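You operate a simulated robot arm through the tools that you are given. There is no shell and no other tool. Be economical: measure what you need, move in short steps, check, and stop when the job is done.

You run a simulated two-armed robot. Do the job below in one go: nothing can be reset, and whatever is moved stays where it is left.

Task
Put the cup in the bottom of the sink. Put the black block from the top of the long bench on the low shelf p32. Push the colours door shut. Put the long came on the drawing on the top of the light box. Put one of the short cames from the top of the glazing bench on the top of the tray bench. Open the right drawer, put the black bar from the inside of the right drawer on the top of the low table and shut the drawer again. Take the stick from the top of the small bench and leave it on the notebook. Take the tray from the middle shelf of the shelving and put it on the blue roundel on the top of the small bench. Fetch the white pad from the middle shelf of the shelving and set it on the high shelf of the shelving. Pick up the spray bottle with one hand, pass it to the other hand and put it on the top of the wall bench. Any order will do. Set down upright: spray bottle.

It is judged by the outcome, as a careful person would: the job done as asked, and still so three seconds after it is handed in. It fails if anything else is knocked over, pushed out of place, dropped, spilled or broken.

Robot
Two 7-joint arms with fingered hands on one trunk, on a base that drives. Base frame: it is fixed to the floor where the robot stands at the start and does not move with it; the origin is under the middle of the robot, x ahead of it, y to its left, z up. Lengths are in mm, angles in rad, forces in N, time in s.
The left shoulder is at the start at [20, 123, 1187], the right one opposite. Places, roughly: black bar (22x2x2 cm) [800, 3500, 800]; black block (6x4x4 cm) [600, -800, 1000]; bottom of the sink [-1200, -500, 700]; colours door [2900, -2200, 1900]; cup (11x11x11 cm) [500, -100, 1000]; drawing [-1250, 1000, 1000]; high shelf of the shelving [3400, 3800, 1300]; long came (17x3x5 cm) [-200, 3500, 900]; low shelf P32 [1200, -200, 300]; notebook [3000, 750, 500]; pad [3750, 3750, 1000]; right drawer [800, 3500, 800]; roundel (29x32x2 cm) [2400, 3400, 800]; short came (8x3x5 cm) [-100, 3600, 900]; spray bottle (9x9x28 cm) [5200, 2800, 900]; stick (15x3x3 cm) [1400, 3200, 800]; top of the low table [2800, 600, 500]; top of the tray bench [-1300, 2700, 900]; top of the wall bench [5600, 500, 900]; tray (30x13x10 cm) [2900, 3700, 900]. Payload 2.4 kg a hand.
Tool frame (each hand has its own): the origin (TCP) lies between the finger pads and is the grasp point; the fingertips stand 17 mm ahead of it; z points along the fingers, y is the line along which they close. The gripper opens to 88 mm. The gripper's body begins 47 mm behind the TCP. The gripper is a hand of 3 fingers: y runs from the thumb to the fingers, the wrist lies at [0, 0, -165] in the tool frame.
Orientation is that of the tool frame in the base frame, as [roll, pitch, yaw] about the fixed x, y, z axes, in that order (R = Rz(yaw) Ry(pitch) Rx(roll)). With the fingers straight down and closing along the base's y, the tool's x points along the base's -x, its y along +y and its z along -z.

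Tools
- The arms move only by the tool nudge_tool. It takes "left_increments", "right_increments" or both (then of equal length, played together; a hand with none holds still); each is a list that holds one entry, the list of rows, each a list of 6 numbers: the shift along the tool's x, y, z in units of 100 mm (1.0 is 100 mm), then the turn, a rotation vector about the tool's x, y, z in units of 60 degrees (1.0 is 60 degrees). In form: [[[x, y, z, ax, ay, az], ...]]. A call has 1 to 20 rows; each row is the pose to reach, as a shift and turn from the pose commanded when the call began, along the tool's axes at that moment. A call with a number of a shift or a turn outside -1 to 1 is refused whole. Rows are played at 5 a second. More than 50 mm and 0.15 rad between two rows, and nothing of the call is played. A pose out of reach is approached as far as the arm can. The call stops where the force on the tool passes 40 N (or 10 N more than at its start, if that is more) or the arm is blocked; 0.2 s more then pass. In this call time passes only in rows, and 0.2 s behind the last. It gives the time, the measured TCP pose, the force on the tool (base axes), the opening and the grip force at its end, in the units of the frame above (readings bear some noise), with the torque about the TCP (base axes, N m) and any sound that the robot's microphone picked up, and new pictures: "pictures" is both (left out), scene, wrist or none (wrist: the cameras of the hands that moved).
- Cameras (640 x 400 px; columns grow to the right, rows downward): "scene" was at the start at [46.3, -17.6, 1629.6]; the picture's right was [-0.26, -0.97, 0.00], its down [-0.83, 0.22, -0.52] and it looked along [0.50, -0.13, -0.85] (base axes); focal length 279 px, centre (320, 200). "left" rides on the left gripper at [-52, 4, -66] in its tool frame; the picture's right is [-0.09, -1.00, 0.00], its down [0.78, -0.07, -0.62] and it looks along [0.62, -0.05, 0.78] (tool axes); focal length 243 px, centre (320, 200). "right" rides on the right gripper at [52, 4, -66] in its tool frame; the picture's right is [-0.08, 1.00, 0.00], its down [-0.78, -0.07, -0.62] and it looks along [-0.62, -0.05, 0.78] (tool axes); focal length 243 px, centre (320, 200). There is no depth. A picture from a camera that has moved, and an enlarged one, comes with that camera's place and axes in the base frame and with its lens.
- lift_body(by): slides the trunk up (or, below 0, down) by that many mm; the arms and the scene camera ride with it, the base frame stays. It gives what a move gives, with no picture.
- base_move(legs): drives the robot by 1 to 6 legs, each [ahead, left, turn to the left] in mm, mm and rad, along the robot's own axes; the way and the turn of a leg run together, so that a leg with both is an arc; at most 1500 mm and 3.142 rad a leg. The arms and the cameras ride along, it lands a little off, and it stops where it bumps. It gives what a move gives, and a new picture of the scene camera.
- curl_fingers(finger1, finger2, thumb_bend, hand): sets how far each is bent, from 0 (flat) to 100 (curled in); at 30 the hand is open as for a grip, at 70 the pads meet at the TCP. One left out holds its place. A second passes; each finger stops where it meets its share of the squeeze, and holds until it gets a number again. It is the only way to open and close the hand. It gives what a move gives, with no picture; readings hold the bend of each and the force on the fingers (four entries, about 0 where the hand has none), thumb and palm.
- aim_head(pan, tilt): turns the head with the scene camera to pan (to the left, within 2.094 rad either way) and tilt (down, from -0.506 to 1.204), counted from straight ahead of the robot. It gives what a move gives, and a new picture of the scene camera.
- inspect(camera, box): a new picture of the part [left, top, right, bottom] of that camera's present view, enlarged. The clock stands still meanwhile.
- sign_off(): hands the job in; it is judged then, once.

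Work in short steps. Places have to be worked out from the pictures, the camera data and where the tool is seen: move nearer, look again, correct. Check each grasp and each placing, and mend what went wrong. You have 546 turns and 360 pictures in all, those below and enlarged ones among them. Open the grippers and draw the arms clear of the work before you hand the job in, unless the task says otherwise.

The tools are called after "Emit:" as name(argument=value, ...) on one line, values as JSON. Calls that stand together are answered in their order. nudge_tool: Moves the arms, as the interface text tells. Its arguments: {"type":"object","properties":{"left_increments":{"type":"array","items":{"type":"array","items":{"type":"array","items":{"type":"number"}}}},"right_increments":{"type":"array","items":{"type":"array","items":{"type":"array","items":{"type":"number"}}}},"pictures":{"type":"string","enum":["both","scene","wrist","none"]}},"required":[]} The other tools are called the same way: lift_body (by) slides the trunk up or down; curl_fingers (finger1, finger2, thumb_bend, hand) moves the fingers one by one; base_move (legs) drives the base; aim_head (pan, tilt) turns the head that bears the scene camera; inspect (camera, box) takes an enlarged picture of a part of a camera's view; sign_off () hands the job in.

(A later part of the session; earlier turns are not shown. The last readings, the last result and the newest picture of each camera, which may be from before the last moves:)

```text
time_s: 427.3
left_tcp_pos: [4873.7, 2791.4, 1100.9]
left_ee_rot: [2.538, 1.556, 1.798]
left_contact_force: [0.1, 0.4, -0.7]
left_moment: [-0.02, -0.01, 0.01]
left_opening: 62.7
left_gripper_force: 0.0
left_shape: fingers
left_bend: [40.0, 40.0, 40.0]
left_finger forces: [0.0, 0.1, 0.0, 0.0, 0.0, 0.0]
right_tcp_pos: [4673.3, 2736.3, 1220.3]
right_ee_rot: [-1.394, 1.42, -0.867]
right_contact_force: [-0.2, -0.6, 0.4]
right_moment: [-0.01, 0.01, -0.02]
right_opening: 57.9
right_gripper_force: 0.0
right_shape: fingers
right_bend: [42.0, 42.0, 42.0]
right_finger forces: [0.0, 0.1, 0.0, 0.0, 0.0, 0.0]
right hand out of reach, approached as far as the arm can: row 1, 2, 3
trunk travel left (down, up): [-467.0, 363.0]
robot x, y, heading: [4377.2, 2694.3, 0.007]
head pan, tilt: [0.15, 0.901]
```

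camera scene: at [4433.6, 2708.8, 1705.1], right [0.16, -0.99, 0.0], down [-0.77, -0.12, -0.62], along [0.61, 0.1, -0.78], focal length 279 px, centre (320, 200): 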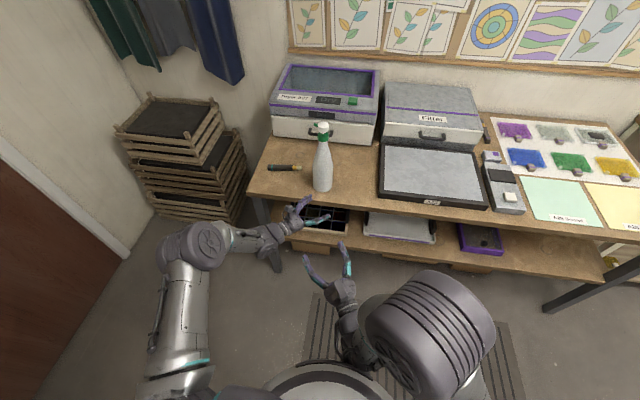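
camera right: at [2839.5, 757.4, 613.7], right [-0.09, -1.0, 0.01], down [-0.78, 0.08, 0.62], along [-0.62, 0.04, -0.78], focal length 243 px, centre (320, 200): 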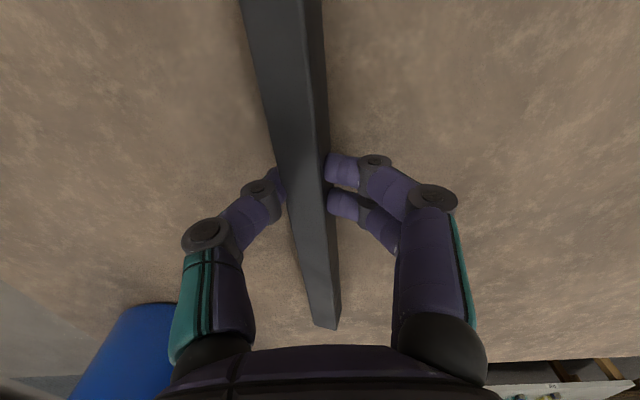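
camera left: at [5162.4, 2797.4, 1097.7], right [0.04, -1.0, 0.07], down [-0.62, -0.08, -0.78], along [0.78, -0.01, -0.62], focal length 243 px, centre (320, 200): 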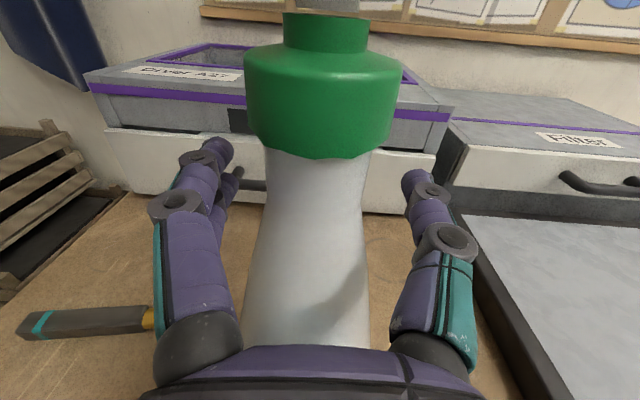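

Still stuck at a joint limit; I pitch the hand back toward downward to free it.

Emit:
nudge_tool(right_increments=[[[0, 0, 0, 0, 0.12, 0], [0, 0, 0, 0, 0.24, 0], [0, 0, 0, 0, 0.36, 0], [0, 0, 0, 0, 0.48, 0], [0, 0, 0, 0, 0.6, 0], [0, 0, 0, 0, 0.72, 0], [0, 0, 0, 0, 0.84, 0]]], pictures="none")

Emit:
nudge_tool(right_increments=[[[0, 0, 0, 0, 0.12, 0], [0, 0, 0, 0, 0.24, 0], [0, 0, 0, 0, 0.36, 0], [0, 0, 0, 0, 0.48, 0], [0, 0, 0, 0, 0.6, 0]]], pictures="scene")

```text
time_s: 428.9
left_tcp_pos: [4872.2, 2791.3, 1101.8]
left_ee_rot: [2.541, 1.555, 1.802]
left_contact_force: [0.2, 0.0, -0.6]
left_moment: [0.01, 0.0, -0.01]
left_opening: 62.4
left_gripper_force: 0.0
left_shape: fingers
left_bend: [40.0, 40.0, 40.0]
left_finger forces: [0.0, 0.0, 0.0, 0.0, 0.0, 0.1]
right_tcp_pos: [4673.6, 2736.6, 1219.9]
right_ee_rot: [-2.946, 0.709, -2.484]
right_contact_force: [0.0, -0.7, -0.1]
right_moment: [0.02, 0.01, 0.0]
right_opening: 57.9
right_gripper_force: 0.0
right_shape: fingers
right_bend: [42.0, 42.0, 42.0]
right_finger forces: [0.1, 0.0, 0.0, 0.1, 0.1, 0.0]
trunk travel left (down, up): [-467.0, 363.0]
robot x, y, heading: [4375.2, 2693.7, 0.006]
head pan, tilt: [0.15, 0.901]
```

```text
time_s: 430.1
left_tcp_pos: [4872.4, 2793.1, 1101.8]
left_ee_rot: [2.543, 1.556, 1.805]
left_contact_force: [0.5, -0.2, 0.3]
left_moment: [-0.01, -0.02, 0.0]
left_opening: 62.9
left_gripper_force: 0.0
left_shape: fingers
left_bend: [40.0, 40.0, 40.0]
left_finger forces: [0.0, 0.0, 0.0, 0.0, 0.0, 0.1]
right_tcp_pos: [4674.4, 2737.0, 1220.1]
right_ee_rot: [-2.991, 0.086, -2.6]
right_contact_force: [0.0, 0.3, -0.2]
right_moment: [0.03, 0.03, 0.01]
right_opening: 57.9
right_gripper_force: 0.0
right_shape: fingers
right_bend: [42.0, 42.0, 42.0]
right_finger forces: [0.0, 0.0, 0.1, 0.0, 0.0, 0.0]
trunk travel left (down, up): [-467.0, 363.0]
robot x, y, heading: [4377.2, 2698.1, 0.007]
head pan, tilt: [0.15, 0.901]
camera scene: at [4433.8, 2709.0, 1705.0], right [0.16, -0.99, 0.0], down [-0.77, -0.12, -0.62], along [0.61, 0.1, -0.78], focal length 279 px, centre (320, 200)
```

scene: 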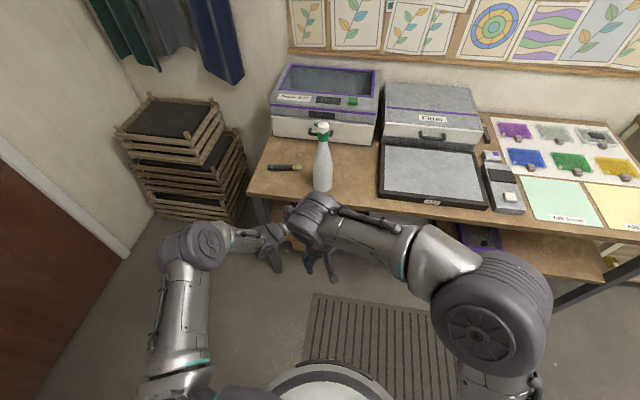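

Free again. New plan: the left hand takes the cap (a true cylinder) from the bottle's left side, then the right hand hooks the stem under the pump head from the front. I turn the left hand to point right and drive into place.

Emit:
nudge_tool(left_increments=[[[0, 0, 0, 0.13, 0, 0], [0, 0, 0, 0.26, 0, 0], [0, 0, 0, 0.39, 0, 0], [0, 0, 0, 0.52, 0, 0], [0, 0, 0, 0.67, 0, 0]]], pictures="none")

Emit:
base_move(legs=[[0, 105, -0.006], [330, 0, 0]])

Emit:
inspect(camera="left", box=[0, 0, 640, 400])

```text
refused: row 5 steps farther than a row can; nothing moved
```

```text
time_s: 433.1
left_tcp_pos: [5203.6, 2892.7, 1100.8]
left_ee_rot: [2.573, 1.554, 1.826]
left_contact_force: [-0.5, 0.0, 0.8]
left_moment: [-0.01, 0.01, 0.01]
left_opening: 62.5
left_gripper_force: 0.0
left_shape: fingers
left_bend: [40.0, 40.0, 40.0]
left_finger forces: [0.1, 0.1, 0.0, 0.1, 0.0, 0.0]
right_tcp_pos: [5005.2, 2838.4, 1219.5]
right_ee_rot: [-2.991, 0.088, -2.608]
right_contact_force: [-0.1, 0.1, -0.5]
right_moment: [-0.02, -0.01, 0.0]
right_opening: 57.9
right_gripper_force: 0.1
right_shape: fingers
right_bend: [42.0, 42.0, 42.0]
right_finger forces: [0.1, 0.0, 0.1, 0.1, 0.0, 0.0]
trunk travel left (down, up): [-467.0, 363.0]
robot x, y, heading: [4706.0, 2798.7, -0.001]
head pan, tilt: [0.15, 0.901]
camera scene: at [4764.8, 2812.4, 1705.0], right [0.15, -0.99, 0.0], down [-0.78, -0.12, -0.62], along [0.61, 0.09, -0.78], focal length 279 px, centre (320, 200)
```

scene: 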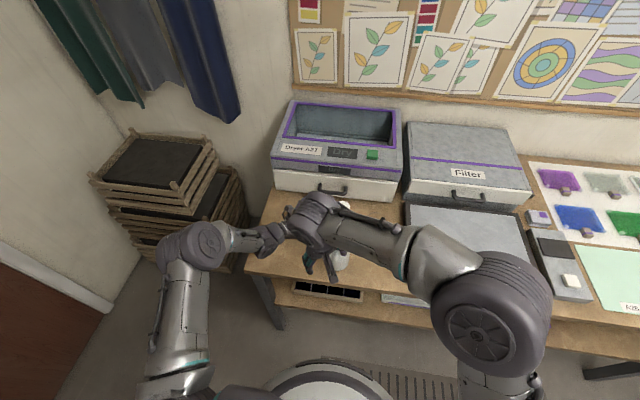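

```text
1.00 times, centred on (320, 200) of left (not enlarged: the box is as wide or as high as the picture)
camera zoom: at [5158.2, 2940.7, 1154.6], right [-0.68, -0.73, 0.08], down [-0.5, 0.39, -0.77], along [0.54, -0.56, -0.63], focal length 243 px, centre (320, 200)
```

zoom: 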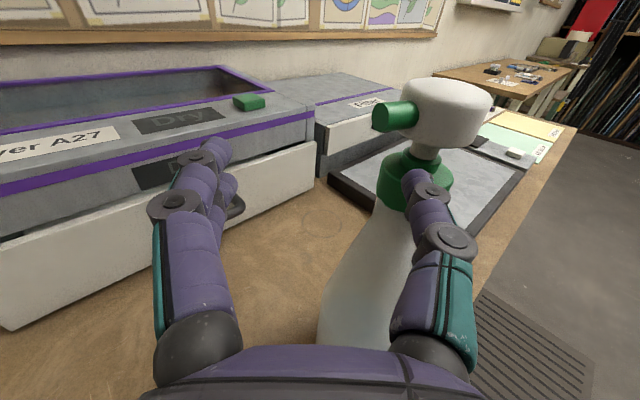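

I move the right hand aside to the right, and redo the left hand's turn with smaller rows.

Emit:
nudge_tool(left_increments=[[[0, 0, 0, 0.11, 0, 0], [0, 0, 0, 0.22, 0, 0], [0, 0, 0, 0.33, 0, 0], [0, 0, 0, 0.44, 0, 0], [0, 0, 0, 0.55, 0, 0], [0, 0, 0, 0.66, 0, 0]]], right_increments=[[[0.1, -0.16, 0, 0, 0, 0], [0.2, -0.32, 0, 0, 0, 0], [0.3, -0.48, 0, 0, 0, 0], [0.4, -0.64, 0, 0, 0, 0], [0.5, -0.8, 0, 0, 0, 0], [0.56, -0.95, 0, 0, 0, 0]]], pictures="wrist")

```text
time_s: 434.5
left_tcp_pos: [5173.9, 2887.8, 1109.3]
left_ee_rot: [-3.023, 1.551, 1.837]
left_contact_force: [0.2, 0.7, 1.4]
left_moment: [0.02, 0.0, 0.0]
left_opening: 62.9
left_gripper_force: 0.1
left_shape: fingers
left_bend: [40.0, 40.0, 40.0]
left_finger forces: [0.0, 0.0, 0.0, 0.0, 0.0, 0.0]
left hand out of reach, approached as far as the arm can: row 6
right_tcp_pos: [5003.0, 2726.8, 1228.7]
right_ee_rot: [-2.993, 0.088, -2.609]
right_contact_force: [0.7, 0.0, 0.0]
right_moment: [-0.07, 0.0, -0.01]
right_opening: 58.0
right_gripper_force: 0.0
right_shape: fingers
right_bend: [42.0, 42.0, 42.0]
right_finger forces: [0.1, 0.1, 0.0, 0.1, 0.1, 0.0]
trunk travel left (down, up): [-467.0, 363.0]
robot x, y, heading: [4707.2, 2800.6, 0.002]
head pan, tilt: [0.15, 0.901]
camera right: at [4946.3, 2709.2, 1288.2], right [-0.42, 0.9, -0.14], down [0.61, 0.39, 0.69], along [0.68, 0.2, -0.71], focal length 243 px, centre (320, 200)
camera left: at [5169.8, 2953.1, 1162.3], right [-0.98, -0.15, 0.09], down [-0.16, 0.62, -0.77], along [0.06, -0.77, -0.63], focal length 243 px, centre (320, 200)
```

right: 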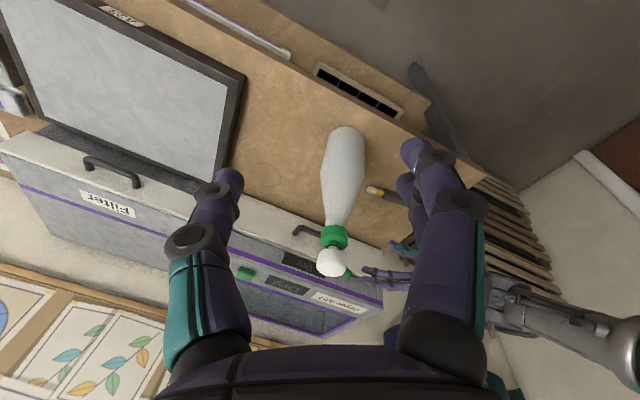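
left: 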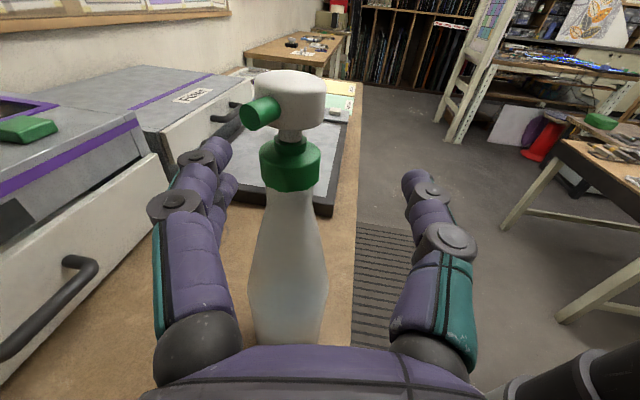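

Two views agree: cap centre (5203, 2814, 1077), stem z≈1099. I bring the left hand down to cap height and onto it.

Emit:
nudge_tool(left_increments=[[[0.2, 0.1, 0.0, 0, 0, 0], [0.39, 0.185, 0.1, 0, 0, 0], [0.39, 0.185, 0.4, 0, 0, 0], [0.39, 0.185, 0.74, 0, 0, 0]]], pictures="wrist")

```text
time_s: 435.5
left_tcp_pos: [5180.4, 2818.9, 1078.6]
left_ee_rot: [-3.122, 1.557, 1.722]
left_contact_force: [1.8, 0.4, 0.1]
left_moment: [0.01, 0.0, 0.02]
left_opening: 63.1
left_gripper_force: 0.1
left_shape: fingers
left_bend: [39.0, 39.0, 40.0]
left_finger forces: [0.3, 0.6, 0.0, 0.0, 0.1, 0.0]
left hand out of reach, approached as far as the arm can: row 1, 2, 3, 4
right_tcp_pos: [5003.8, 2727.6, 1228.8]
right_ee_rot: [-2.991, 0.088, -2.608]
right_contact_force: [-0.4, 0.2, 0.0]
right_moment: [-0.01, 0.02, -0.03]
right_opening: 57.9
right_gripper_force: 0.1
right_shape: fingers
right_bend: [42.0, 42.0, 42.0]
right_finger forces: [0.0, 0.0, 0.0, 0.0, 0.0, 0.1]
trunk travel left (down, up): [-467.0, 363.0]
robot x, y, heading: [4705.9, 2798.4, 0.0]
head pan, tilt: [0.15, 0.901]
camera left: at [5176.4, 2884.1, 1132.5], right [-0.99, -0.13, 0.09], down [-0.15, 0.62, -0.77], along [0.05, -0.77, -0.63], focal length 243 px, centre (320, 200)
```

left: 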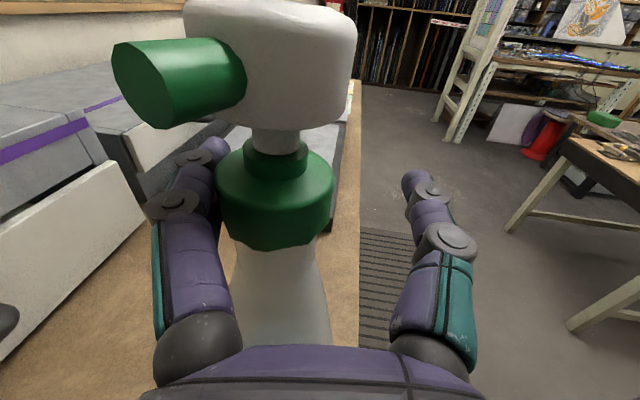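

The hand is 23 mm short in x (reach limit); I drive the base 24 mm forward to centre it.

Emit:
base_move(legs=[[24, 0, 0]])

Emit:
inspect(camera="left", box=[0, 0, 640, 400])

```text
time_s: 436.3
left_tcp_pos: [5206.2, 2819.2, 1078.0]
left_ee_rot: [-2.991, 1.556, 1.856]
left_contact_force: [1.2, 1.1, 0.7]
left_moment: [0.02, -0.02, -0.01]
left_opening: 62.7
left_gripper_force: 0.0
left_shape: fingers
left_bend: [40.0, 40.0, 40.0]
left_finger forces: [0.0, 0.1, 0.0, 0.0, 0.0, 0.0]
right_tcp_pos: [5029.4, 2728.8, 1228.5]
right_ee_rot: [-2.992, 0.087, -2.609]
right_contact_force: [-0.3, 0.2, -0.2]
right_moment: [0.0, 0.02, 0.02]
right_opening: 57.9
right_gripper_force: 0.0
right_shape: fingers
right_bend: [42.0, 42.0, 42.0]
right_finger forces: [0.0, 0.1, 0.1, 0.0, 0.1, 0.0]
trunk travel left (down, up): [-467.0, 363.0]
robot x, y, heading: [4729.3, 2801.5, 0.002]
head pan, tilt: [0.15, 0.901]
camera scene: at [4789.9, 2812.2, 1705.0], right [0.15, -0.99, 0.0], down [-0.78, -0.12, -0.62], along [0.61, 0.09, -0.78], focal length 279 px, centre (320, 200)
```

scene: 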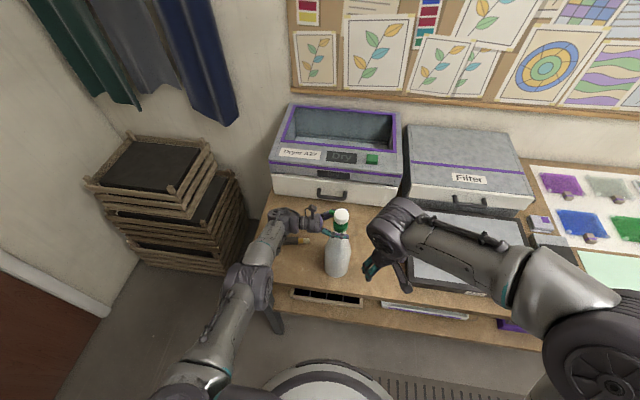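

```text
1.00 times, centred on (320, 200) of left (not enlarged: the box is as wide or as high as the picture)
camera zoom: at [5201.9, 2884.4, 1131.9], right [-0.99, -0.13, 0.09], down [-0.15, 0.62, -0.77], along [0.05, -0.77, -0.63], focal length 243 px, centre (320, 200)
```

zoom: 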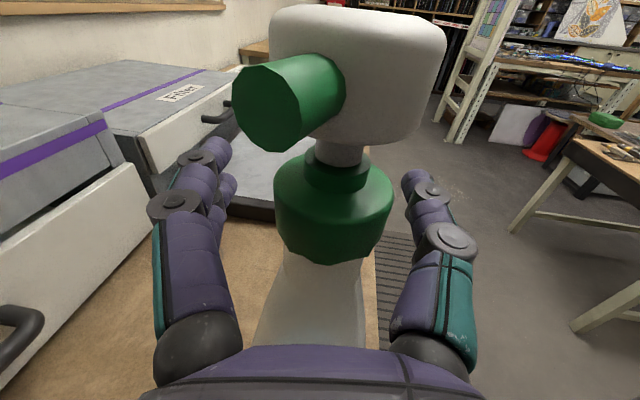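

The cap is centred. I lower 8 mm so the upper cap and stem stay free for the right hand, and close.

Emit:
lift_body(by=-8)

Emit:
curl_fingers(hand="left", finger1=72, finger2=72, thumb_bend=70)

Emit:
curl_fingers(hand="left", finger1=100, finger2=100, thumb_bend=100)

Emit:
inspect(camera="left", box=[0, 0, 640, 400])

```text
time_s: 436.8
left_tcp_pos: [5205.6, 2818.9, 1070.7]
left_ee_rot: [-3.074, 1.554, 1.773]
left_contact_force: [-0.1, 0.1, 0.0]
left_moment: [0.02, 0.06, -0.04]
left_opening: 62.8
left_gripper_force: 0.1
left_shape: fingers
left_bend: [40.0, 40.0, 40.0]
left_finger forces: [0.0, 0.1, 0.0, 0.0, 0.1, 0.0]
right_tcp_pos: [5027.5, 2727.2, 1220.9]
right_ee_rot: [-2.991, 0.089, -2.61]
right_contact_force: [-0.9, 0.1, -0.4]
right_moment: [-0.01, -0.02, 0.0]
right_opening: 57.9
right_gripper_force: 0.1
right_shape: fingers
right_bend: [42.0, 42.0, 42.0]
right_finger forces: [0.1, 0.0, 0.0, 0.0, 0.1, 0.0]
trunk travel left (down, up): [-459.0, 371.0]
robot x, y, heading: [4733.3, 2798.9, 0.002]
head pan, tilt: [0.15, 0.901]
```

```text
time_s: 437.8
left_tcp_pos: [5204.9, 2818.4, 1071.0]
left_ee_rot: [-3.097, 1.554, 1.748]
left_contact_force: [0.0, -1.7, 2.1]
left_moment: [-0.01, 0.02, 0.01]
left_opening: 18.6
left_gripper_force: 8.9
left_shape: fingers
left_bend: [65.0, 67.0, 65.0]
left_finger forces: [5.1, 3.8, 0.1, 0.1, 9.8, 0.0]
right_tcp_pos: [5027.4, 2727.5, 1220.7]
right_ee_rot: [-2.992, 0.089, -2.609]
right_contact_force: [0.1, 0.0, -0.3]
right_moment: [0.02, 0.0, 0.0]
right_opening: 57.9
right_gripper_force: 0.0
right_shape: fingers
right_bend: [42.0, 42.0, 42.0]
right_finger forces: [0.0, 0.0, 0.0, 0.0, 0.0, 0.0]
trunk travel left (down, up): [-459.0, 371.0]
robot x, y, heading: [4729.2, 2797.7, 0.002]
head pan, tilt: [0.15, 0.901]
```

```text
time_s: 438.8
left_tcp_pos: [5205.3, 2818.6, 1070.3]
left_ee_rot: [-3.044, 1.555, 1.805]
left_contact_force: [-0.3, 0.0, -3.8]
left_moment: [-0.11, 0.0, 0.0]
left_opening: 0.0
left_gripper_force: 4.7
left_shape: fingers
left_bend: [92.0, 92.0, 95.0]
left_finger forces: [6.4, 0.1, 0.0, 0.1, 2.5, 0.0]
right_tcp_pos: [5027.0, 2727.9, 1219.8]
right_ee_rot: [-2.99, 0.087, -2.607]
right_contact_force: [-1.2, 0.2, 0.7]
right_moment: [0.02, 0.02, 0.0]
right_opening: 57.9
right_gripper_force: 0.1
right_shape: fingers
right_bend: [42.0, 42.0, 42.0]
right_finger forces: [0.0, 0.0, 0.0, 0.0, 0.0, 0.1]
trunk travel left (down, up): [-459.0, 371.0]
robot x, y, heading: [4732.6, 2803.2, 0.003]
head pan, tilt: [0.15, 0.901]
```

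```text
1.00 times, centred on (320, 200) of left (not enlarged: the box is as wide or as high as the picture)
camera zoom: at [5200.6, 2884.3, 1124.2], right [-0.99, -0.13, 0.09], down [-0.15, 0.62, -0.77], along [0.05, -0.77, -0.63], focal length 243 px, centre (320, 200)
```

zoom: 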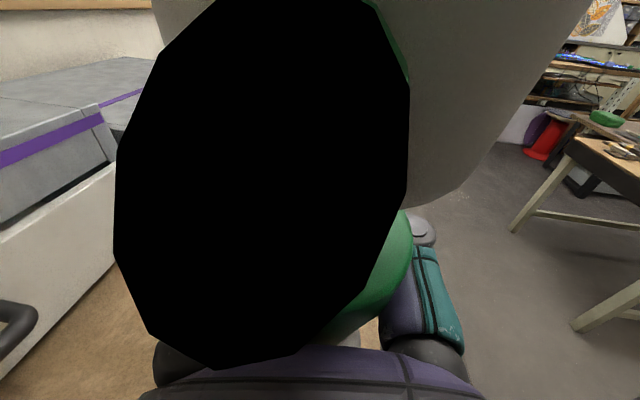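

Over-curling pulled the bottle toward the palm. I check its tilt before relaxing.

Emit:
inspect(camera="scene", box=[240, 180, 440, 305])

Emit:
inspect(camera="right", box=[160, 60, 480, 320])

```text
3.20 times, centred on (340, 242) of scene
camera zoom: at [4788.0, 2812.1, 1697.0], right [0.15, -0.99, 0.0], down [-0.78, -0.12, -0.62], along [0.61, 0.09, -0.78], focal length 892 px, centre (256, 64)
```

zoom: 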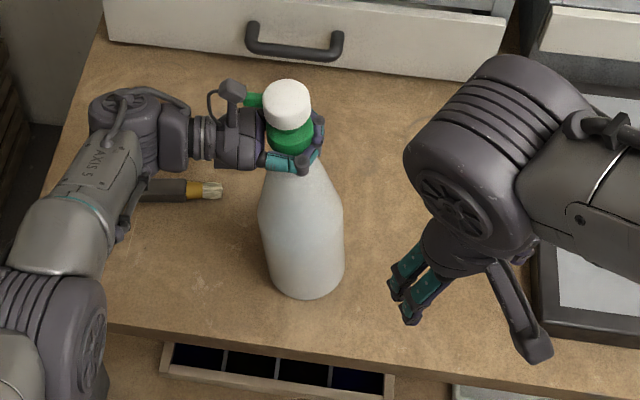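

```text
1.54 times, centred on (320, 190) of right
camera zoom: at [4970.9, 2709.8, 1280.0], right [-0.42, 0.9, -0.14], down [0.61, 0.39, 0.69], along [0.68, 0.2, -0.71], focal length 373 px, centre (320, 215)
```

zoom: 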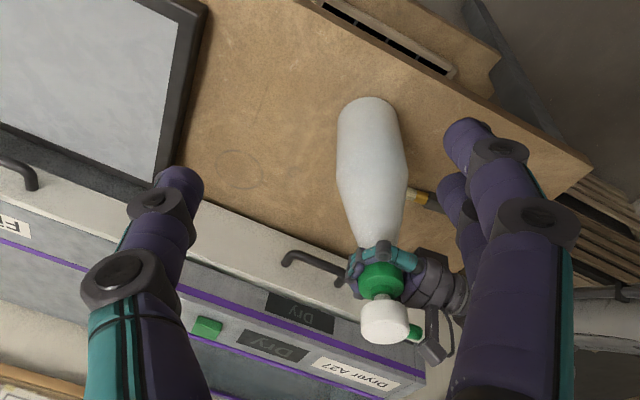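

The fingers now ring the neck under the cap, bottle only slightly leaning. I lift 40 mm and see how it holds.

Emit:
lift_body(by=40)

Emit:
inspect(camera="scene", box=[240, 180, 440, 305])

Emit:
inspect(camera="right", box=[160, 60, 480, 320])

```text
time_s: 439.7
left_tcp_pos: [5205.2, 2820.0, 1111.6]
left_ee_rot: [-3.03, 1.553, 1.819]
left_contact_force: [0.8, 0.4, -6.9]
left_moment: [-0.1, 0.05, 0.01]
left_opening: 0.0
left_gripper_force: 3.4
left_shape: fingers
left_bend: [93.0, 93.0, 96.0]
left_finger forces: [6.7, 0.2, 0.0, 0.0, 0.0, 0.1]
right_tcp_pos: [5028.0, 2727.7, 1261.3]
right_ee_rot: [-2.993, 0.088, -2.609]
right_contact_force: [-0.6, -0.2, 0.7]
right_moment: [-0.02, -0.01, 0.02]
right_opening: 57.8
right_gripper_force: 0.0
right_shape: fingers
right_bend: [42.0, 42.0, 42.0]
right_finger forces: [0.0, 0.0, 0.0, 0.0, 0.0, 0.0]
trunk travel left (down, up): [-499.0, 331.0]
robot x, y, heading: [4736.0, 2799.0, 0.003]
head pan, tilt: [0.15, 0.901]
```

```text
3.20 times, centred on (340, 242) of scene
camera zoom: at [4788.6, 2812.3, 1737.0], right [0.15, -0.99, 0.0], down [-0.78, -0.12, -0.62], along [0.61, 0.09, -0.78], focal length 892 px, centre (256, 64)
```

zoom: 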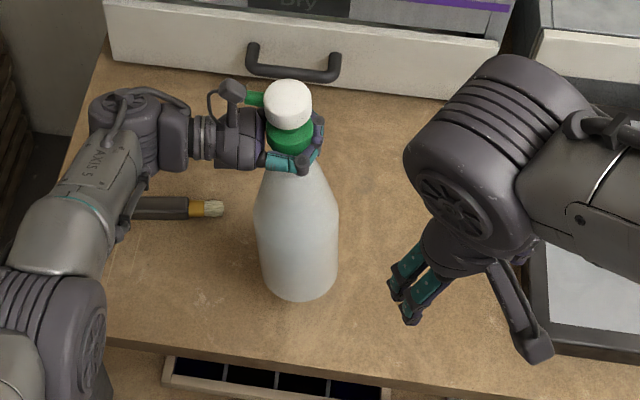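

```text
1.54 times, centred on (320, 190) of right
camera zoom: at [4971.4, 2710.0, 1320.0], right [-0.42, 0.9, -0.14], down [0.61, 0.39, 0.69], along [0.67, 0.2, -0.71], focal length 373 px, centre (320, 215)
```

zoom: 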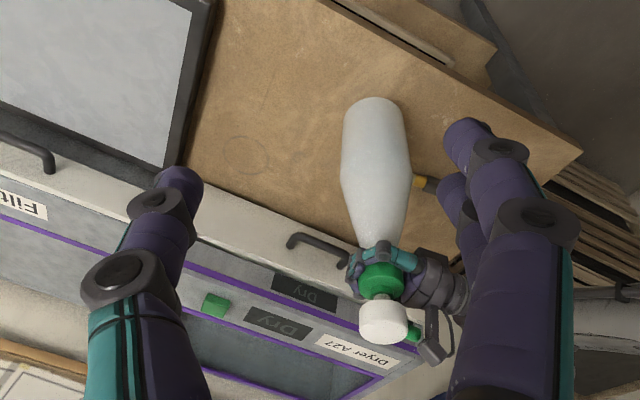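

Very good: the bottle hangs upright by its cap on the left hand's ring, stem free above. Now the right hand: I move it out forward-right first, then pitch it forward.

Emit:
nudge_tool(right_increments=[[[-0.24, -0.36, 0, 0, 0, 0], [-0.48, -0.73, 0, 0, 0, 0]]], pictures="none")

Emit:
nudge_tool(right_increments=[[[-0.24, -0.36, 0, 0, 0, 0], [-0.48, -0.73, 0, 0, 0, 0]]], pictures="none")

Emit:
nudge_tool(right_increments=[[[0, 0, 0, 0.0218, -0.11, 0.054], [0, 0, 0, 0.0436, -0.22, 0.108], [0, 0, 0, 0.0654, -0.33, 0.162], [0, 0, 0, 0.0872, -0.44, 0.216], [0, 0, 0, 0.109, -0.55, 0.27], [0, 0, 0, 0.131, -0.66, 0.324], [0, 0, 0, 0.153, -0.77, 0.378], [0, 0, 0, 0.174, -0.88, 0.432], [0, 0, 0, 0.196, -0.989, 0.486]]], pictures="both")

```text
time_s: 440.3
left_tcp_pos: [5206.5, 2818.7, 1111.3]
left_ee_rot: [-3.017, 1.555, 1.829]
left_contact_force: [0.2, -0.6, -8.2]
left_moment: [-0.12, -0.01, 0.0]
left_opening: 0.1
left_gripper_force: 3.2
left_shape: fingers
left_bend: [93.0, 93.0, 96.0]
left_finger forces: [6.6, 0.2, 0.0, 0.0, 0.1, 0.1]
right_tcp_pos: [5105.8, 2689.1, 1276.9]
right_ee_rot: [-2.992, 0.087, -2.609]
right_contact_force: [-0.1, 0.8, 0.3]
right_moment: [-0.01, -0.01, 0.0]
right_opening: 58.1
right_gripper_force: 0.0
right_shape: fingers
right_bend: [42.0, 42.0, 42.0]
right_finger forces: [0.1, 0.0, 0.0, 0.1, 0.0, 0.1]
trunk travel left (down, up): [-499.0, 331.0]
robot x, y, heading: [4733.8, 2795.7, 0.002]
head pan, tilt: [0.15, 0.901]
```

```text
time_s: 440.9
left_tcp_pos: [5205.4, 2819.2, 1110.3]
left_ee_rot: [-3.003, 1.556, 1.841]
left_contact_force: [-0.7, 0.0, -7.4]
left_moment: [-0.11, 0.02, -0.01]
left_opening: 0.0
left_gripper_force: 3.8
left_shape: fingers
left_bend: [93.0, 93.0, 96.0]
left_finger forces: [6.4, 0.2, 0.1, 0.1, 0.2, 0.1]
right_tcp_pos: [5182.2, 2650.9, 1290.7]
right_ee_rot: [-2.993, 0.085, -2.608]
right_contact_force: [-0.5, 0.4, 0.3]
right_moment: [0.0, -0.05, 0.03]
right_opening: 57.9
right_gripper_force: 0.1
right_shape: fingers
right_bend: [42.0, 42.0, 42.0]
right_finger forces: [0.1, 0.0, 0.1, 0.0, 0.0, 0.1]
trunk travel left (down, up): [-499.0, 331.0]
robot x, y, heading: [4732.7, 2802.6, -0.0]
head pan, tilt: [0.15, 0.901]
```

```text
time_s: 442.9
left_tcp_pos: [5205.1, 2819.0, 1111.0]
left_ee_rot: [-3.029, 1.554, 1.814]
left_contact_force: [0.4, 0.8, -7.2]
left_moment: [-0.1, -0.01, 0.0]
left_opening: 0.0
left_gripper_force: 3.3
left_shape: fingers
left_bend: [93.0, 93.0, 96.0]
left_finger forces: [6.5, 0.2, 0.1, 0.1, 0.2, 0.0]
right_tcp_pos: [5182.3, 2651.1, 1290.8]
right_ee_rot: [-3.108, 1.195, -3.1]
right_contact_force: [-0.2, 0.2, -0.2]
right_moment: [0.01, 0.01, 0.01]
right_opening: 57.8
right_gripper_force: 0.0
right_shape: fingers
right_bend: [42.0, 42.0, 42.0]
right_finger forces: [0.1, 0.0, 0.0, 0.0, 0.0, 0.0]
trunk travel left (down, up): [-499.0, 331.0]
robot x, y, heading: [4731.6, 2800.2, 0.0]
head pan, tilt: [0.15, 0.901]
camera scene: at [4788.5, 2812.7, 1737.0], right [0.15, -0.99, 0.0], down [-0.78, -0.12, -0.62], along [0.61, 0.09, -0.78], focal length 279 px, centre (320, 200)
camera right: at [5101.4, 2653.6, 1266.5], right [0.02, 1.0, 0.07], down [-0.29, -0.06, 0.96], along [0.96, -0.04, 0.29], focal length 243 px, centre (320, 200)
```

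scene: 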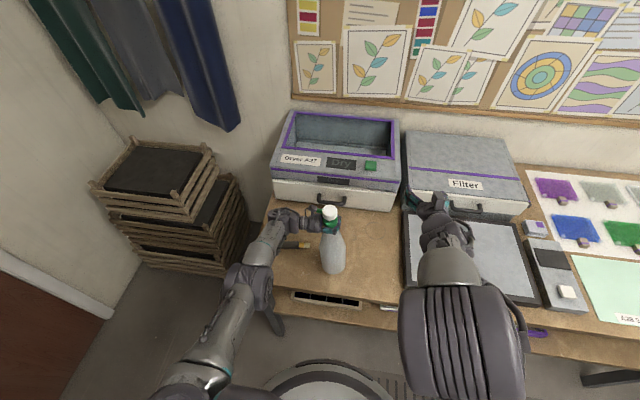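
right: 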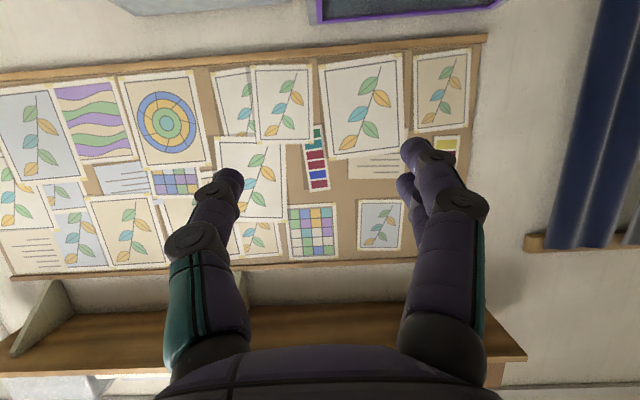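

The stem is at about (5203, 2846, 1138) but a frontal approach would foul the left palm. Instead the right hand will come from above, leaning 25° from the right, closing fore-aft round the pump head with the tips under it. I rotate it in place.

Emit:
nudge_tool(right_increments=[[[0, 0, 0, 0.0379, 0.0749, 0.0963], [0, 0, 0, 0.0758, 0.1498, 0.1926], [0, 0, 0, 0.1137, 0.2247, 0.2889], [0, 0, 0, 0.1516, 0.2996, 0.3852], [0, 0, 0, 0.1895, 0.3745, 0.4815], [0, 0, 0, 0.2274, 0.4494, 0.5778], [0, 0, 0, 0.2653, 0.5243, 0.6741], [0, 0, 0, 0.3033, 0.599, 0.77]]], pictures="none")

Emit:
nudge_tool(right_increments=[[[0, 0, 0, 0.0379, 0.0749, 0.0963], [0, 0, 0, 0.0758, 0.1498, 0.1926], [0, 0, 0, 0.1137, 0.2247, 0.2889], [0, 0, 0, 0.1516, 0.2996, 0.3852], [0, 0, 0, 0.1895, 0.3745, 0.4815], [0, 0, 0, 0.2274, 0.4494, 0.5778], [0, 0, 0, 0.2653, 0.5243, 0.6741], [0, 0, 0, 0.3033, 0.599, 0.77]]], pictures="both")

```text
time_s: 444.7
left_tcp_pos: [5205.5, 2818.3, 1110.5]
left_ee_rot: [-3.031, 1.554, 1.817]
left_contact_force: [-0.6, -0.2, -7.0]
left_moment: [-0.11, 0.01, 0.01]
left_opening: 0.0
left_gripper_force: 3.8
left_shape: fingers
left_bend: [93.0, 93.0, 96.0]
left_finger forces: [6.4, 0.2, 0.1, 0.0, 0.3, 0.1]
right_tcp_pos: [5181.7, 2650.7, 1290.4]
right_ee_rot: [2.771, 0.356, 2.229]
right_contact_force: [-0.4, 0.4, -0.2]
right_moment: [-0.02, -0.01, 0.0]
right_opening: 57.8
right_gripper_force: 0.1
right_shape: fingers
right_bend: [42.0, 42.0, 42.0]
right_finger forces: [0.1, 0.1, 0.1, 0.1, 0.0, 0.0]
trunk travel left (down, up): [-499.0, 331.0]
robot x, y, heading: [4732.5, 2801.9, -0.0]
head pan, tilt: [0.15, 0.901]
```

```text
time_s: 446.5
left_tcp_pos: [5203.8, 2819.1, 1109.6]
left_ee_rot: [-3.025, 1.557, 1.82]
left_contact_force: [-0.5, 0.3, -6.1]
left_moment: [-0.11, 0.02, -0.03]
left_opening: 0.0
left_gripper_force: 3.0
left_shape: fingers
left_bend: [93.0, 93.0, 96.0]
left_finger forces: [6.5, 0.2, 0.1, 0.0, 0.2, 0.0]
right_tcp_pos: [5182.8, 2650.2, 1290.4]
right_ee_rot: [-3.137, -0.434, 1.572]
right_contact_force: [-0.4, 0.7, -0.4]
right_moment: [0.01, 0.0, 0.0]
right_opening: 57.9
right_gripper_force: 0.1
right_shape: fingers
right_bend: [42.0, 42.0, 42.0]
right_finger forces: [0.0, 0.1, 0.0, 0.0, 0.1, 0.1]
trunk travel left (down, up): [-499.0, 331.0]
robot x, y, heading: [4729.2, 2800.2, -0.001]
head pan, tilt: [0.15, 0.901]
camera scene: at [4788.9, 2812.0, 1737.0], right [0.15, -0.99, 0.0], down [-0.78, -0.12, -0.62], along [0.61, 0.09, -0.78], focal length 279 px, centre (320, 200)
camera right: at [5187.1, 2669.6, 1372.2], right [1.0, -0.08, -0.04], down [-0.06, -0.97, 0.24], along [-0.06, -0.23, -0.97], focal length 243 px, centre (320, 200)
```

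scene: 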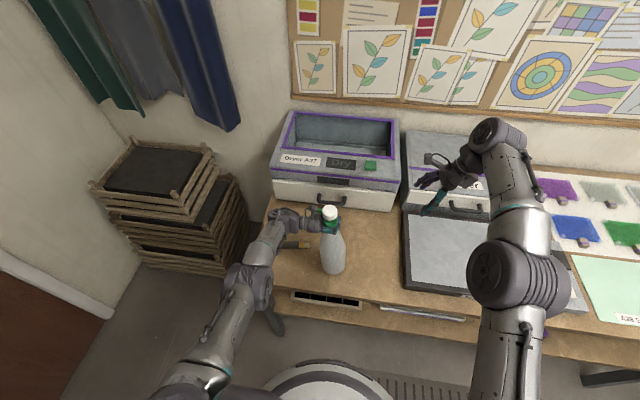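
right: 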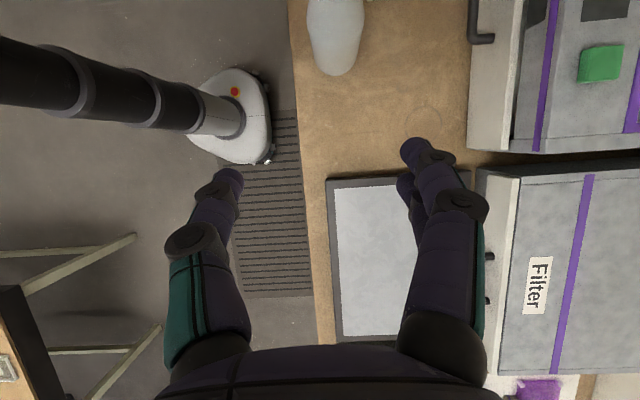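

The orientation is right. I approach half-way to above-right of the pump head and look.

Emit:
curl_fingers(hand="right", finger1=32, finger2=32, thumb_bend=32)

Emit:
nudge_tool(right_increments=[[[0.3, 0.05, 0.1, 0, 0, 0], [0.6, 0.1, 0.2, 0, 0, 0], [0.95, 0.15, 0.3, 0, 0, 0]]], pictures="wrist")

```text
time_s: 447.5
left_tcp_pos: [5205.3, 2819.1, 1111.9]
left_ee_rot: [-3.036, 1.555, 1.811]
left_contact_force: [-0.3, -1.1, -8.2]
left_moment: [-0.12, 0.01, 0.01]
left_opening: 0.0
left_gripper_force: 3.9
left_shape: fingers
left_bend: [93.0, 93.0, 96.0]
left_finger forces: [6.4, 0.1, 0.0, 0.1, 0.2, 0.1]
right_tcp_pos: [5182.0, 2651.4, 1290.1]
right_ee_rot: [-3.138, -0.431, 1.571]
right_contact_force: [-0.1, 0.3, 0.7]
right_moment: [0.02, -0.01, 0.03]
right_opening: 79.6
right_gripper_force: 0.1
right_shape: fingers
right_bend: [32.0, 32.0, 32.0]
right_finger forces: [0.0, 0.0, 0.0, 0.0, 0.1, 0.0]
trunk travel left (down, up): [-499.0, 331.0]
robot x, y, heading: [4730.9, 2800.7, -0.001]
head pan, tilt: [0.15, 0.901]
```

```text
time_s: 448.3
left_tcp_pos: [5204.8, 2820.1, 1112.0]
left_ee_rot: [-3.068, 1.554, 1.779]
left_contact_force: [-0.3, 0.3, -7.3]
left_moment: [-0.1, 0.05, 0.01]
left_opening: 0.0
left_gripper_force: 3.4
left_shape: fingers
left_bend: [93.0, 93.0, 96.0]
left_finger forces: [6.2, 0.1, 0.0, 0.0, 0.2, 0.1]
right_tcp_pos: [5180.5, 2741.3, 1304.2]
right_ee_rot: [-3.141, -0.432, 1.569]
right_contact_force: [-0.4, -0.6, 0.6]
right_moment: [0.01, 0.0, -0.02]
right_opening: 80.2
right_gripper_force: 0.1
right_shape: fingers
right_bend: [32.0, 32.0, 32.0]
right_finger forces: [0.0, 0.0, 0.1, 0.0, 0.1, 0.0]
right hand out of reach, approached as far as the arm can: row 2, 3
trunk travel left (down, up): [-499.0, 331.0]
robot x, y, heading: [4733.1, 2799.3, 0.0]
head pan, tilt: [0.15, 0.901]
camera right: at [5184.8, 2760.4, 1385.1], right [1.0, -0.08, -0.04], down [-0.06, -0.97, 0.24], along [-0.05, -0.23, -0.97], focal length 243 px, centre (320, 200)
```

right: 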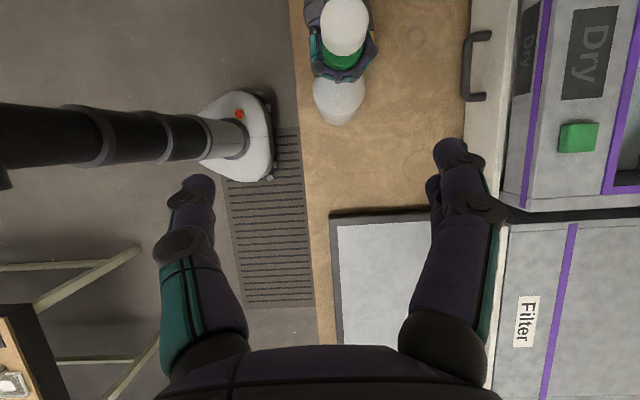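

The head is at (5203, 2848, 1163), nearly along the tool axis. I advance 100 mm along it and look again.

Emit:
nudge_tool(right_increments=[[[0.05, 0.07, 0.33, 0, 0, 0], [0.1, 0.15, 0.66, 0, 0, 0], [0.15, 0.22, 1.0, 0, 0, 0]]], pictures="wrist")

```text
time_s: 449.1
left_tcp_pos: [5205.1, 2818.7, 1110.0]
left_ee_rot: [-3.006, 1.555, 1.84]
left_contact_force: [-0.1, 0.4, -7.8]
left_moment: [-0.1, 0.0, 0.0]
left_opening: 0.0
left_gripper_force: 3.6
left_shape: fingers
left_bend: [93.0, 93.0, 96.0]
left_finger forces: [6.4, 0.0, 0.1, 0.1, 0.1, 0.1]
right_tcp_pos: [5195.5, 2796.0, 1217.6]
right_ee_rot: [-3.138, -0.431, 1.571]
right_contact_force: [-0.7, 0.7, -0.7]
right_moment: [-0.02, 0.03, -0.05]
right_opening: 79.7
right_gripper_force: 0.1
right_shape: fingers
right_bend: [32.0, 32.0, 32.0]
right_finger forces: [0.1, 0.0, 0.0, 0.0, 0.0, 0.0]
right hand out of reach, approached as far as the arm can: row 2, 3
trunk travel left (down, up): [-499.0, 331.0]
robot x, y, heading: [4734.7, 2801.1, -0.004]
head pan, tilt: [0.15, 0.901]
camera right: at [5199.8, 2815.7, 1299.3], right [1.0, -0.08, -0.04], down [-0.06, -0.97, 0.24], along [-0.05, -0.24, -0.97], focal length 243 px, centre (320, 200)
```

right: 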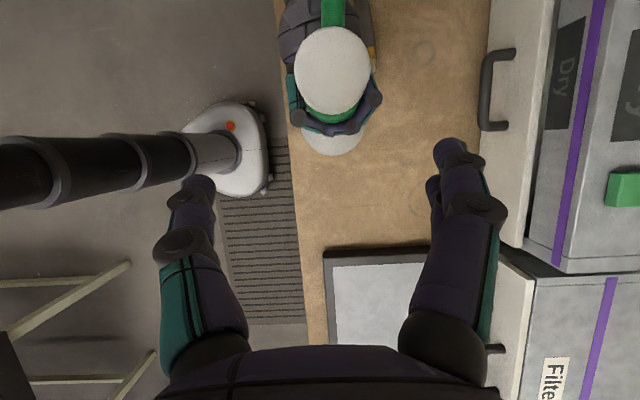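

The head top is nearer z≈1150. I'll grip the head itself (tips at z≈1125, above the left fingers). I advance the rest of the way.

Emit:
nudge_tool(right_increments=[[[0.05, 0.04, 0.3, 0, 0, 0], [0.1, 0.08, 0.6, 0, 0, 0], [0.14, 0.1, 0.78, 0, 0, 0]]], pictures="both")

Emit:
inspect(camera="scene", box=[260, 160, 420, 290])

```text
time_s: 449.9
left_tcp_pos: [5205.3, 2818.1, 1110.9]
left_ee_rot: [-3.031, 1.555, 1.815]
left_contact_force: [-0.3, 0.2, -6.9]
left_moment: [-0.13, -0.03, 0.02]
left_opening: 0.0
left_gripper_force: 2.9
left_shape: fingers
left_bend: [93.0, 93.0, 96.0]
left_finger forces: [6.4, 0.0, 0.0, 0.0, 0.1, 0.0]
right_tcp_pos: [5189.6, 2837.6, 1152.8]
right_ee_rot: [3.141, -0.431, 1.57]
right_contact_force: [0.0, 0.5, 0.4]
right_moment: [0.0, 0.02, 0.0]
right_opening: 79.7
right_gripper_force: 0.0
right_shape: fingers
right_bend: [32.0, 32.0, 32.0]
right_finger forces: [0.0, 0.0, 0.0, 0.0, 0.0, 0.0]
right hand out of reach, approached as far as the arm can: row 1, 2, 3
trunk travel left (down, up): [-499.0, 331.0]
robot x, y, heading: [4736.5, 2805.7, -0.003]
head pan, tilt: [0.15, 0.901]
camera scene: at [4788.6, 2812.5, 1737.0], right [0.15, -0.99, 0.0], down [-0.78, -0.12, -0.62], along [0.61, 0.09, -0.78], focal length 279 px, centre (320, 200)
camera right: at [5195.2, 2855.6, 1233.6], right [1.0, -0.08, -0.04], down [-0.06, -0.97, 0.24], along [-0.05, -0.23, -0.97], focal length 243 px, centre (320, 200)
```

scene: 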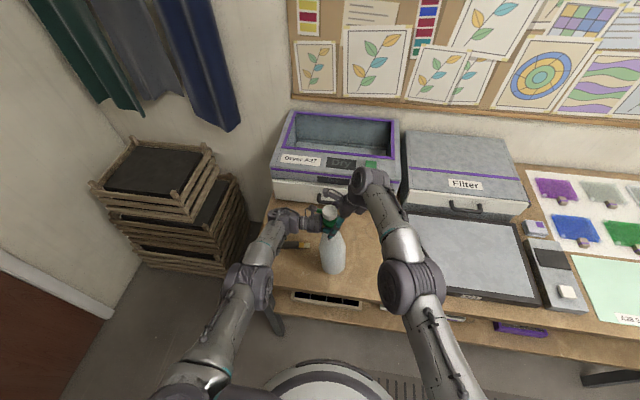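
right: 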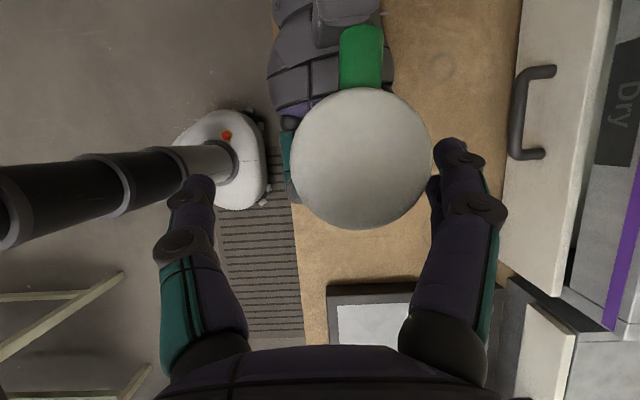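

```text
3.08 times, centred on (340, 225) of scene
camera zoom: at [4788.6, 2812.5, 1737.0], right [0.15, -0.99, 0.0], down [-0.78, -0.12, -0.62], along [0.61, 0.09, -0.78], focal length 858 px, centre (258, 123)
```

zoom: 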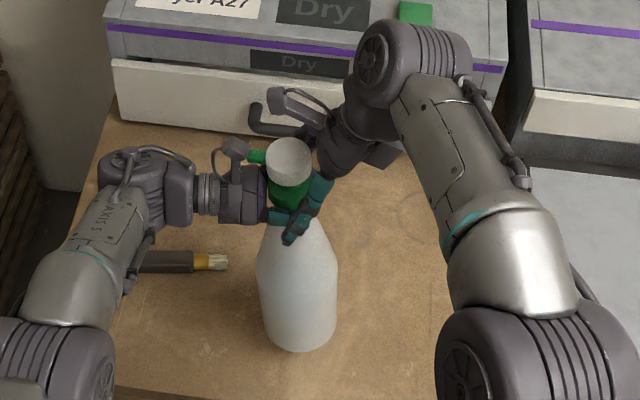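

The head (45 mm) is centred at (5205, 2850), 15 mm beyond the right hand's centre at its reach limit. I bring the bottle 14 mm back with the left hand and settle the right hand lower.

Emit:
nudge_tool(left_increments=[[[0, -0.07, 0, 0, 0, 0], [0, -0.14, 0, 0, 0, 0]]], right_increments=[[[0.03, 0, 0.06, 0, 0, 0], [0.05, 0, 0.12, 0, 0, 0]]], pictures="wrist")

```text
time_s: 450.5
left_tcp_pos: [5201.2, 2817.3, 1106.3]
left_ee_rot: [-3.055, 1.553, 1.788]
left_contact_force: [-0.3, -0.2, -7.9]
left_moment: [-0.13, 0.0, -0.02]
left_opening: 0.2
left_gripper_force: 3.4
left_shape: fingers
left_bend: [93.0, 93.0, 96.0]
left_finger forces: [6.5, 0.1, 0.0, 0.1, 0.1, 0.0]
left hand out of reach, approached as far as the arm can: row 1, 2
right_tcp_pos: [5187.4, 2844.5, 1143.4]
right_ee_rot: [-3.138, -0.43, 1.572]
right_contact_force: [-0.3, 0.5, 0.4]
right_moment: [-0.03, -0.01, 0.03]
right_opening: 80.0
right_gripper_force: 0.1
right_shape: fingers
right_bend: [32.0, 32.0, 32.0]
right_finger forces: [0.0, 0.1, 0.1, 0.0, 0.0, 0.0]
right hand out of reach, approached as far as the arm can: row 2
trunk travel left (down, up): [-499.0, 331.0]
robot x, y, heading: [4732.2, 2805.2, 0.0]
head pan, tilt: [0.15, 0.901]
camera right: at [5192.3, 2863.7, 1224.7], right [1.0, -0.07, -0.04], down [-0.06, -0.97, 0.24], along [-0.06, -0.24, -0.97], focal length 243 px, centre (320, 200)
camera left: at [5197.1, 2882.4, 1160.0], right [-0.99, -0.13, 0.09], down [-0.15, 0.62, -0.77], along [0.05, -0.77, -0.63], focal length 243 px, centre (320, 200)
```

right: 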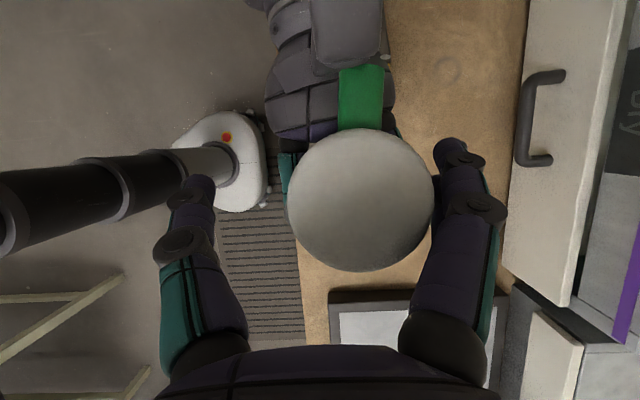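
left: 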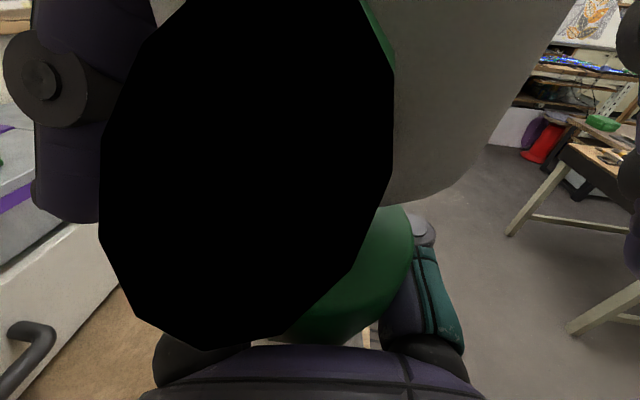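

The right hand straddles the head. I close its fingers on it, moderately.

Emit:
curl_fingers(hand="right", finger1=62, finger2=62, thumb_bend=72)

Emit:
curl_fingers(hand="right", finger1=80, finger2=80, thumb_bend=88)

Emit:
inspect(camera="right", box=[0, 0, 640, 400])

```text
time_s: 451.5
left_tcp_pos: [5200.0, 2816.7, 1107.3]
left_ee_rot: [-3.041, 1.555, 1.805]
left_contact_force: [-8.4, -3.5, -1.2]
left_moment: [0.0, -0.1, 0.26]
left_opening: 0.1
left_gripper_force: 10.7
left_shape: fingers
left_bend: [93.0, 93.0, 96.0]
left_finger forces: [1.5, 0.1, 0.0, 0.0, 20.9, 0.0]
right_tcp_pos: [5187.4, 2844.9, 1143.5]
right_ee_rot: [-3.138, -0.43, 1.572]
right_contact_force: [8.0, 3.8, 0.5]
right_moment: [0.02, -0.14, 0.03]
right_opening: 16.9
right_gripper_force: 7.8
right_shape: fingers
right_bend: [57.0, 48.0, 69.0]
right_finger forces: [5.6, 6.9, 0.1, 0.0, 4.3, 0.0]
trunk travel left (down, up): [-499.0, 331.0]
robot x, y, heading: [4732.2, 2800.2, 0.001]
head pan, tilt: [0.15, 0.901]
```

```text
time_s: 452.5
left_tcp_pos: [5202.5, 2817.0, 1107.8]
left_ee_rot: [-3.068, 1.555, 1.777]
left_contact_force: [-6.8, -3.3, 2.4]
left_moment: [0.33, 0.02, 0.2]
left_opening: 0.1
left_gripper_force: 10.4
left_shape: fingers
left_bend: [93.0, 93.0, 95.0]
left_finger forces: [0.0, 0.1, 0.1, 0.0, 20.9, 0.1]
right_tcp_pos: [5188.0, 2843.8, 1144.1]
right_ee_rot: [-3.137, -0.431, 1.571]
right_contact_force: [6.8, 4.0, -3.2]
right_moment: [-0.06, -0.1, 0.02]
right_opening: 7.7
right_gripper_force: 19.3
right_shape: fingers
right_bend: [74.0, 48.0, 75.0]
right_finger forces: [14.5, 8.3, 0.1, 0.1, 16.5, 0.1]
trunk travel left (down, up): [-499.0, 331.0]
robot x, y, heading: [4731.6, 2800.1, -0.003]
head pan, tilt: [0.15, 0.901]
```

```text
1.00 times, centred on (320, 200) of right (not enlarged: the box is as wide or as high as the picture)
camera zoom: at [5192.3, 2863.6, 1224.7], right [1.0, -0.07, -0.04], down [-0.06, -0.97, 0.24], along [-0.06, -0.24, -0.97], focal length 243 px, centre (320, 200)
```

zoom: 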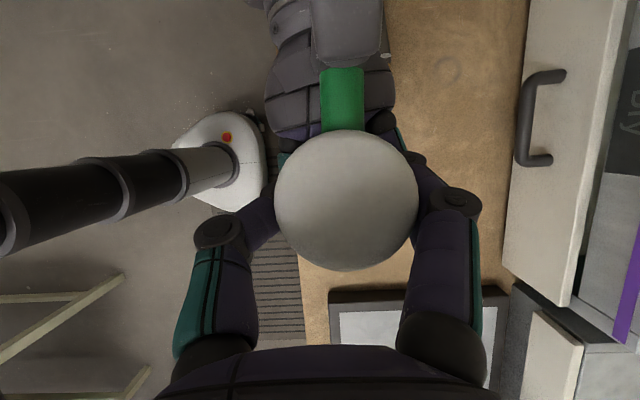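

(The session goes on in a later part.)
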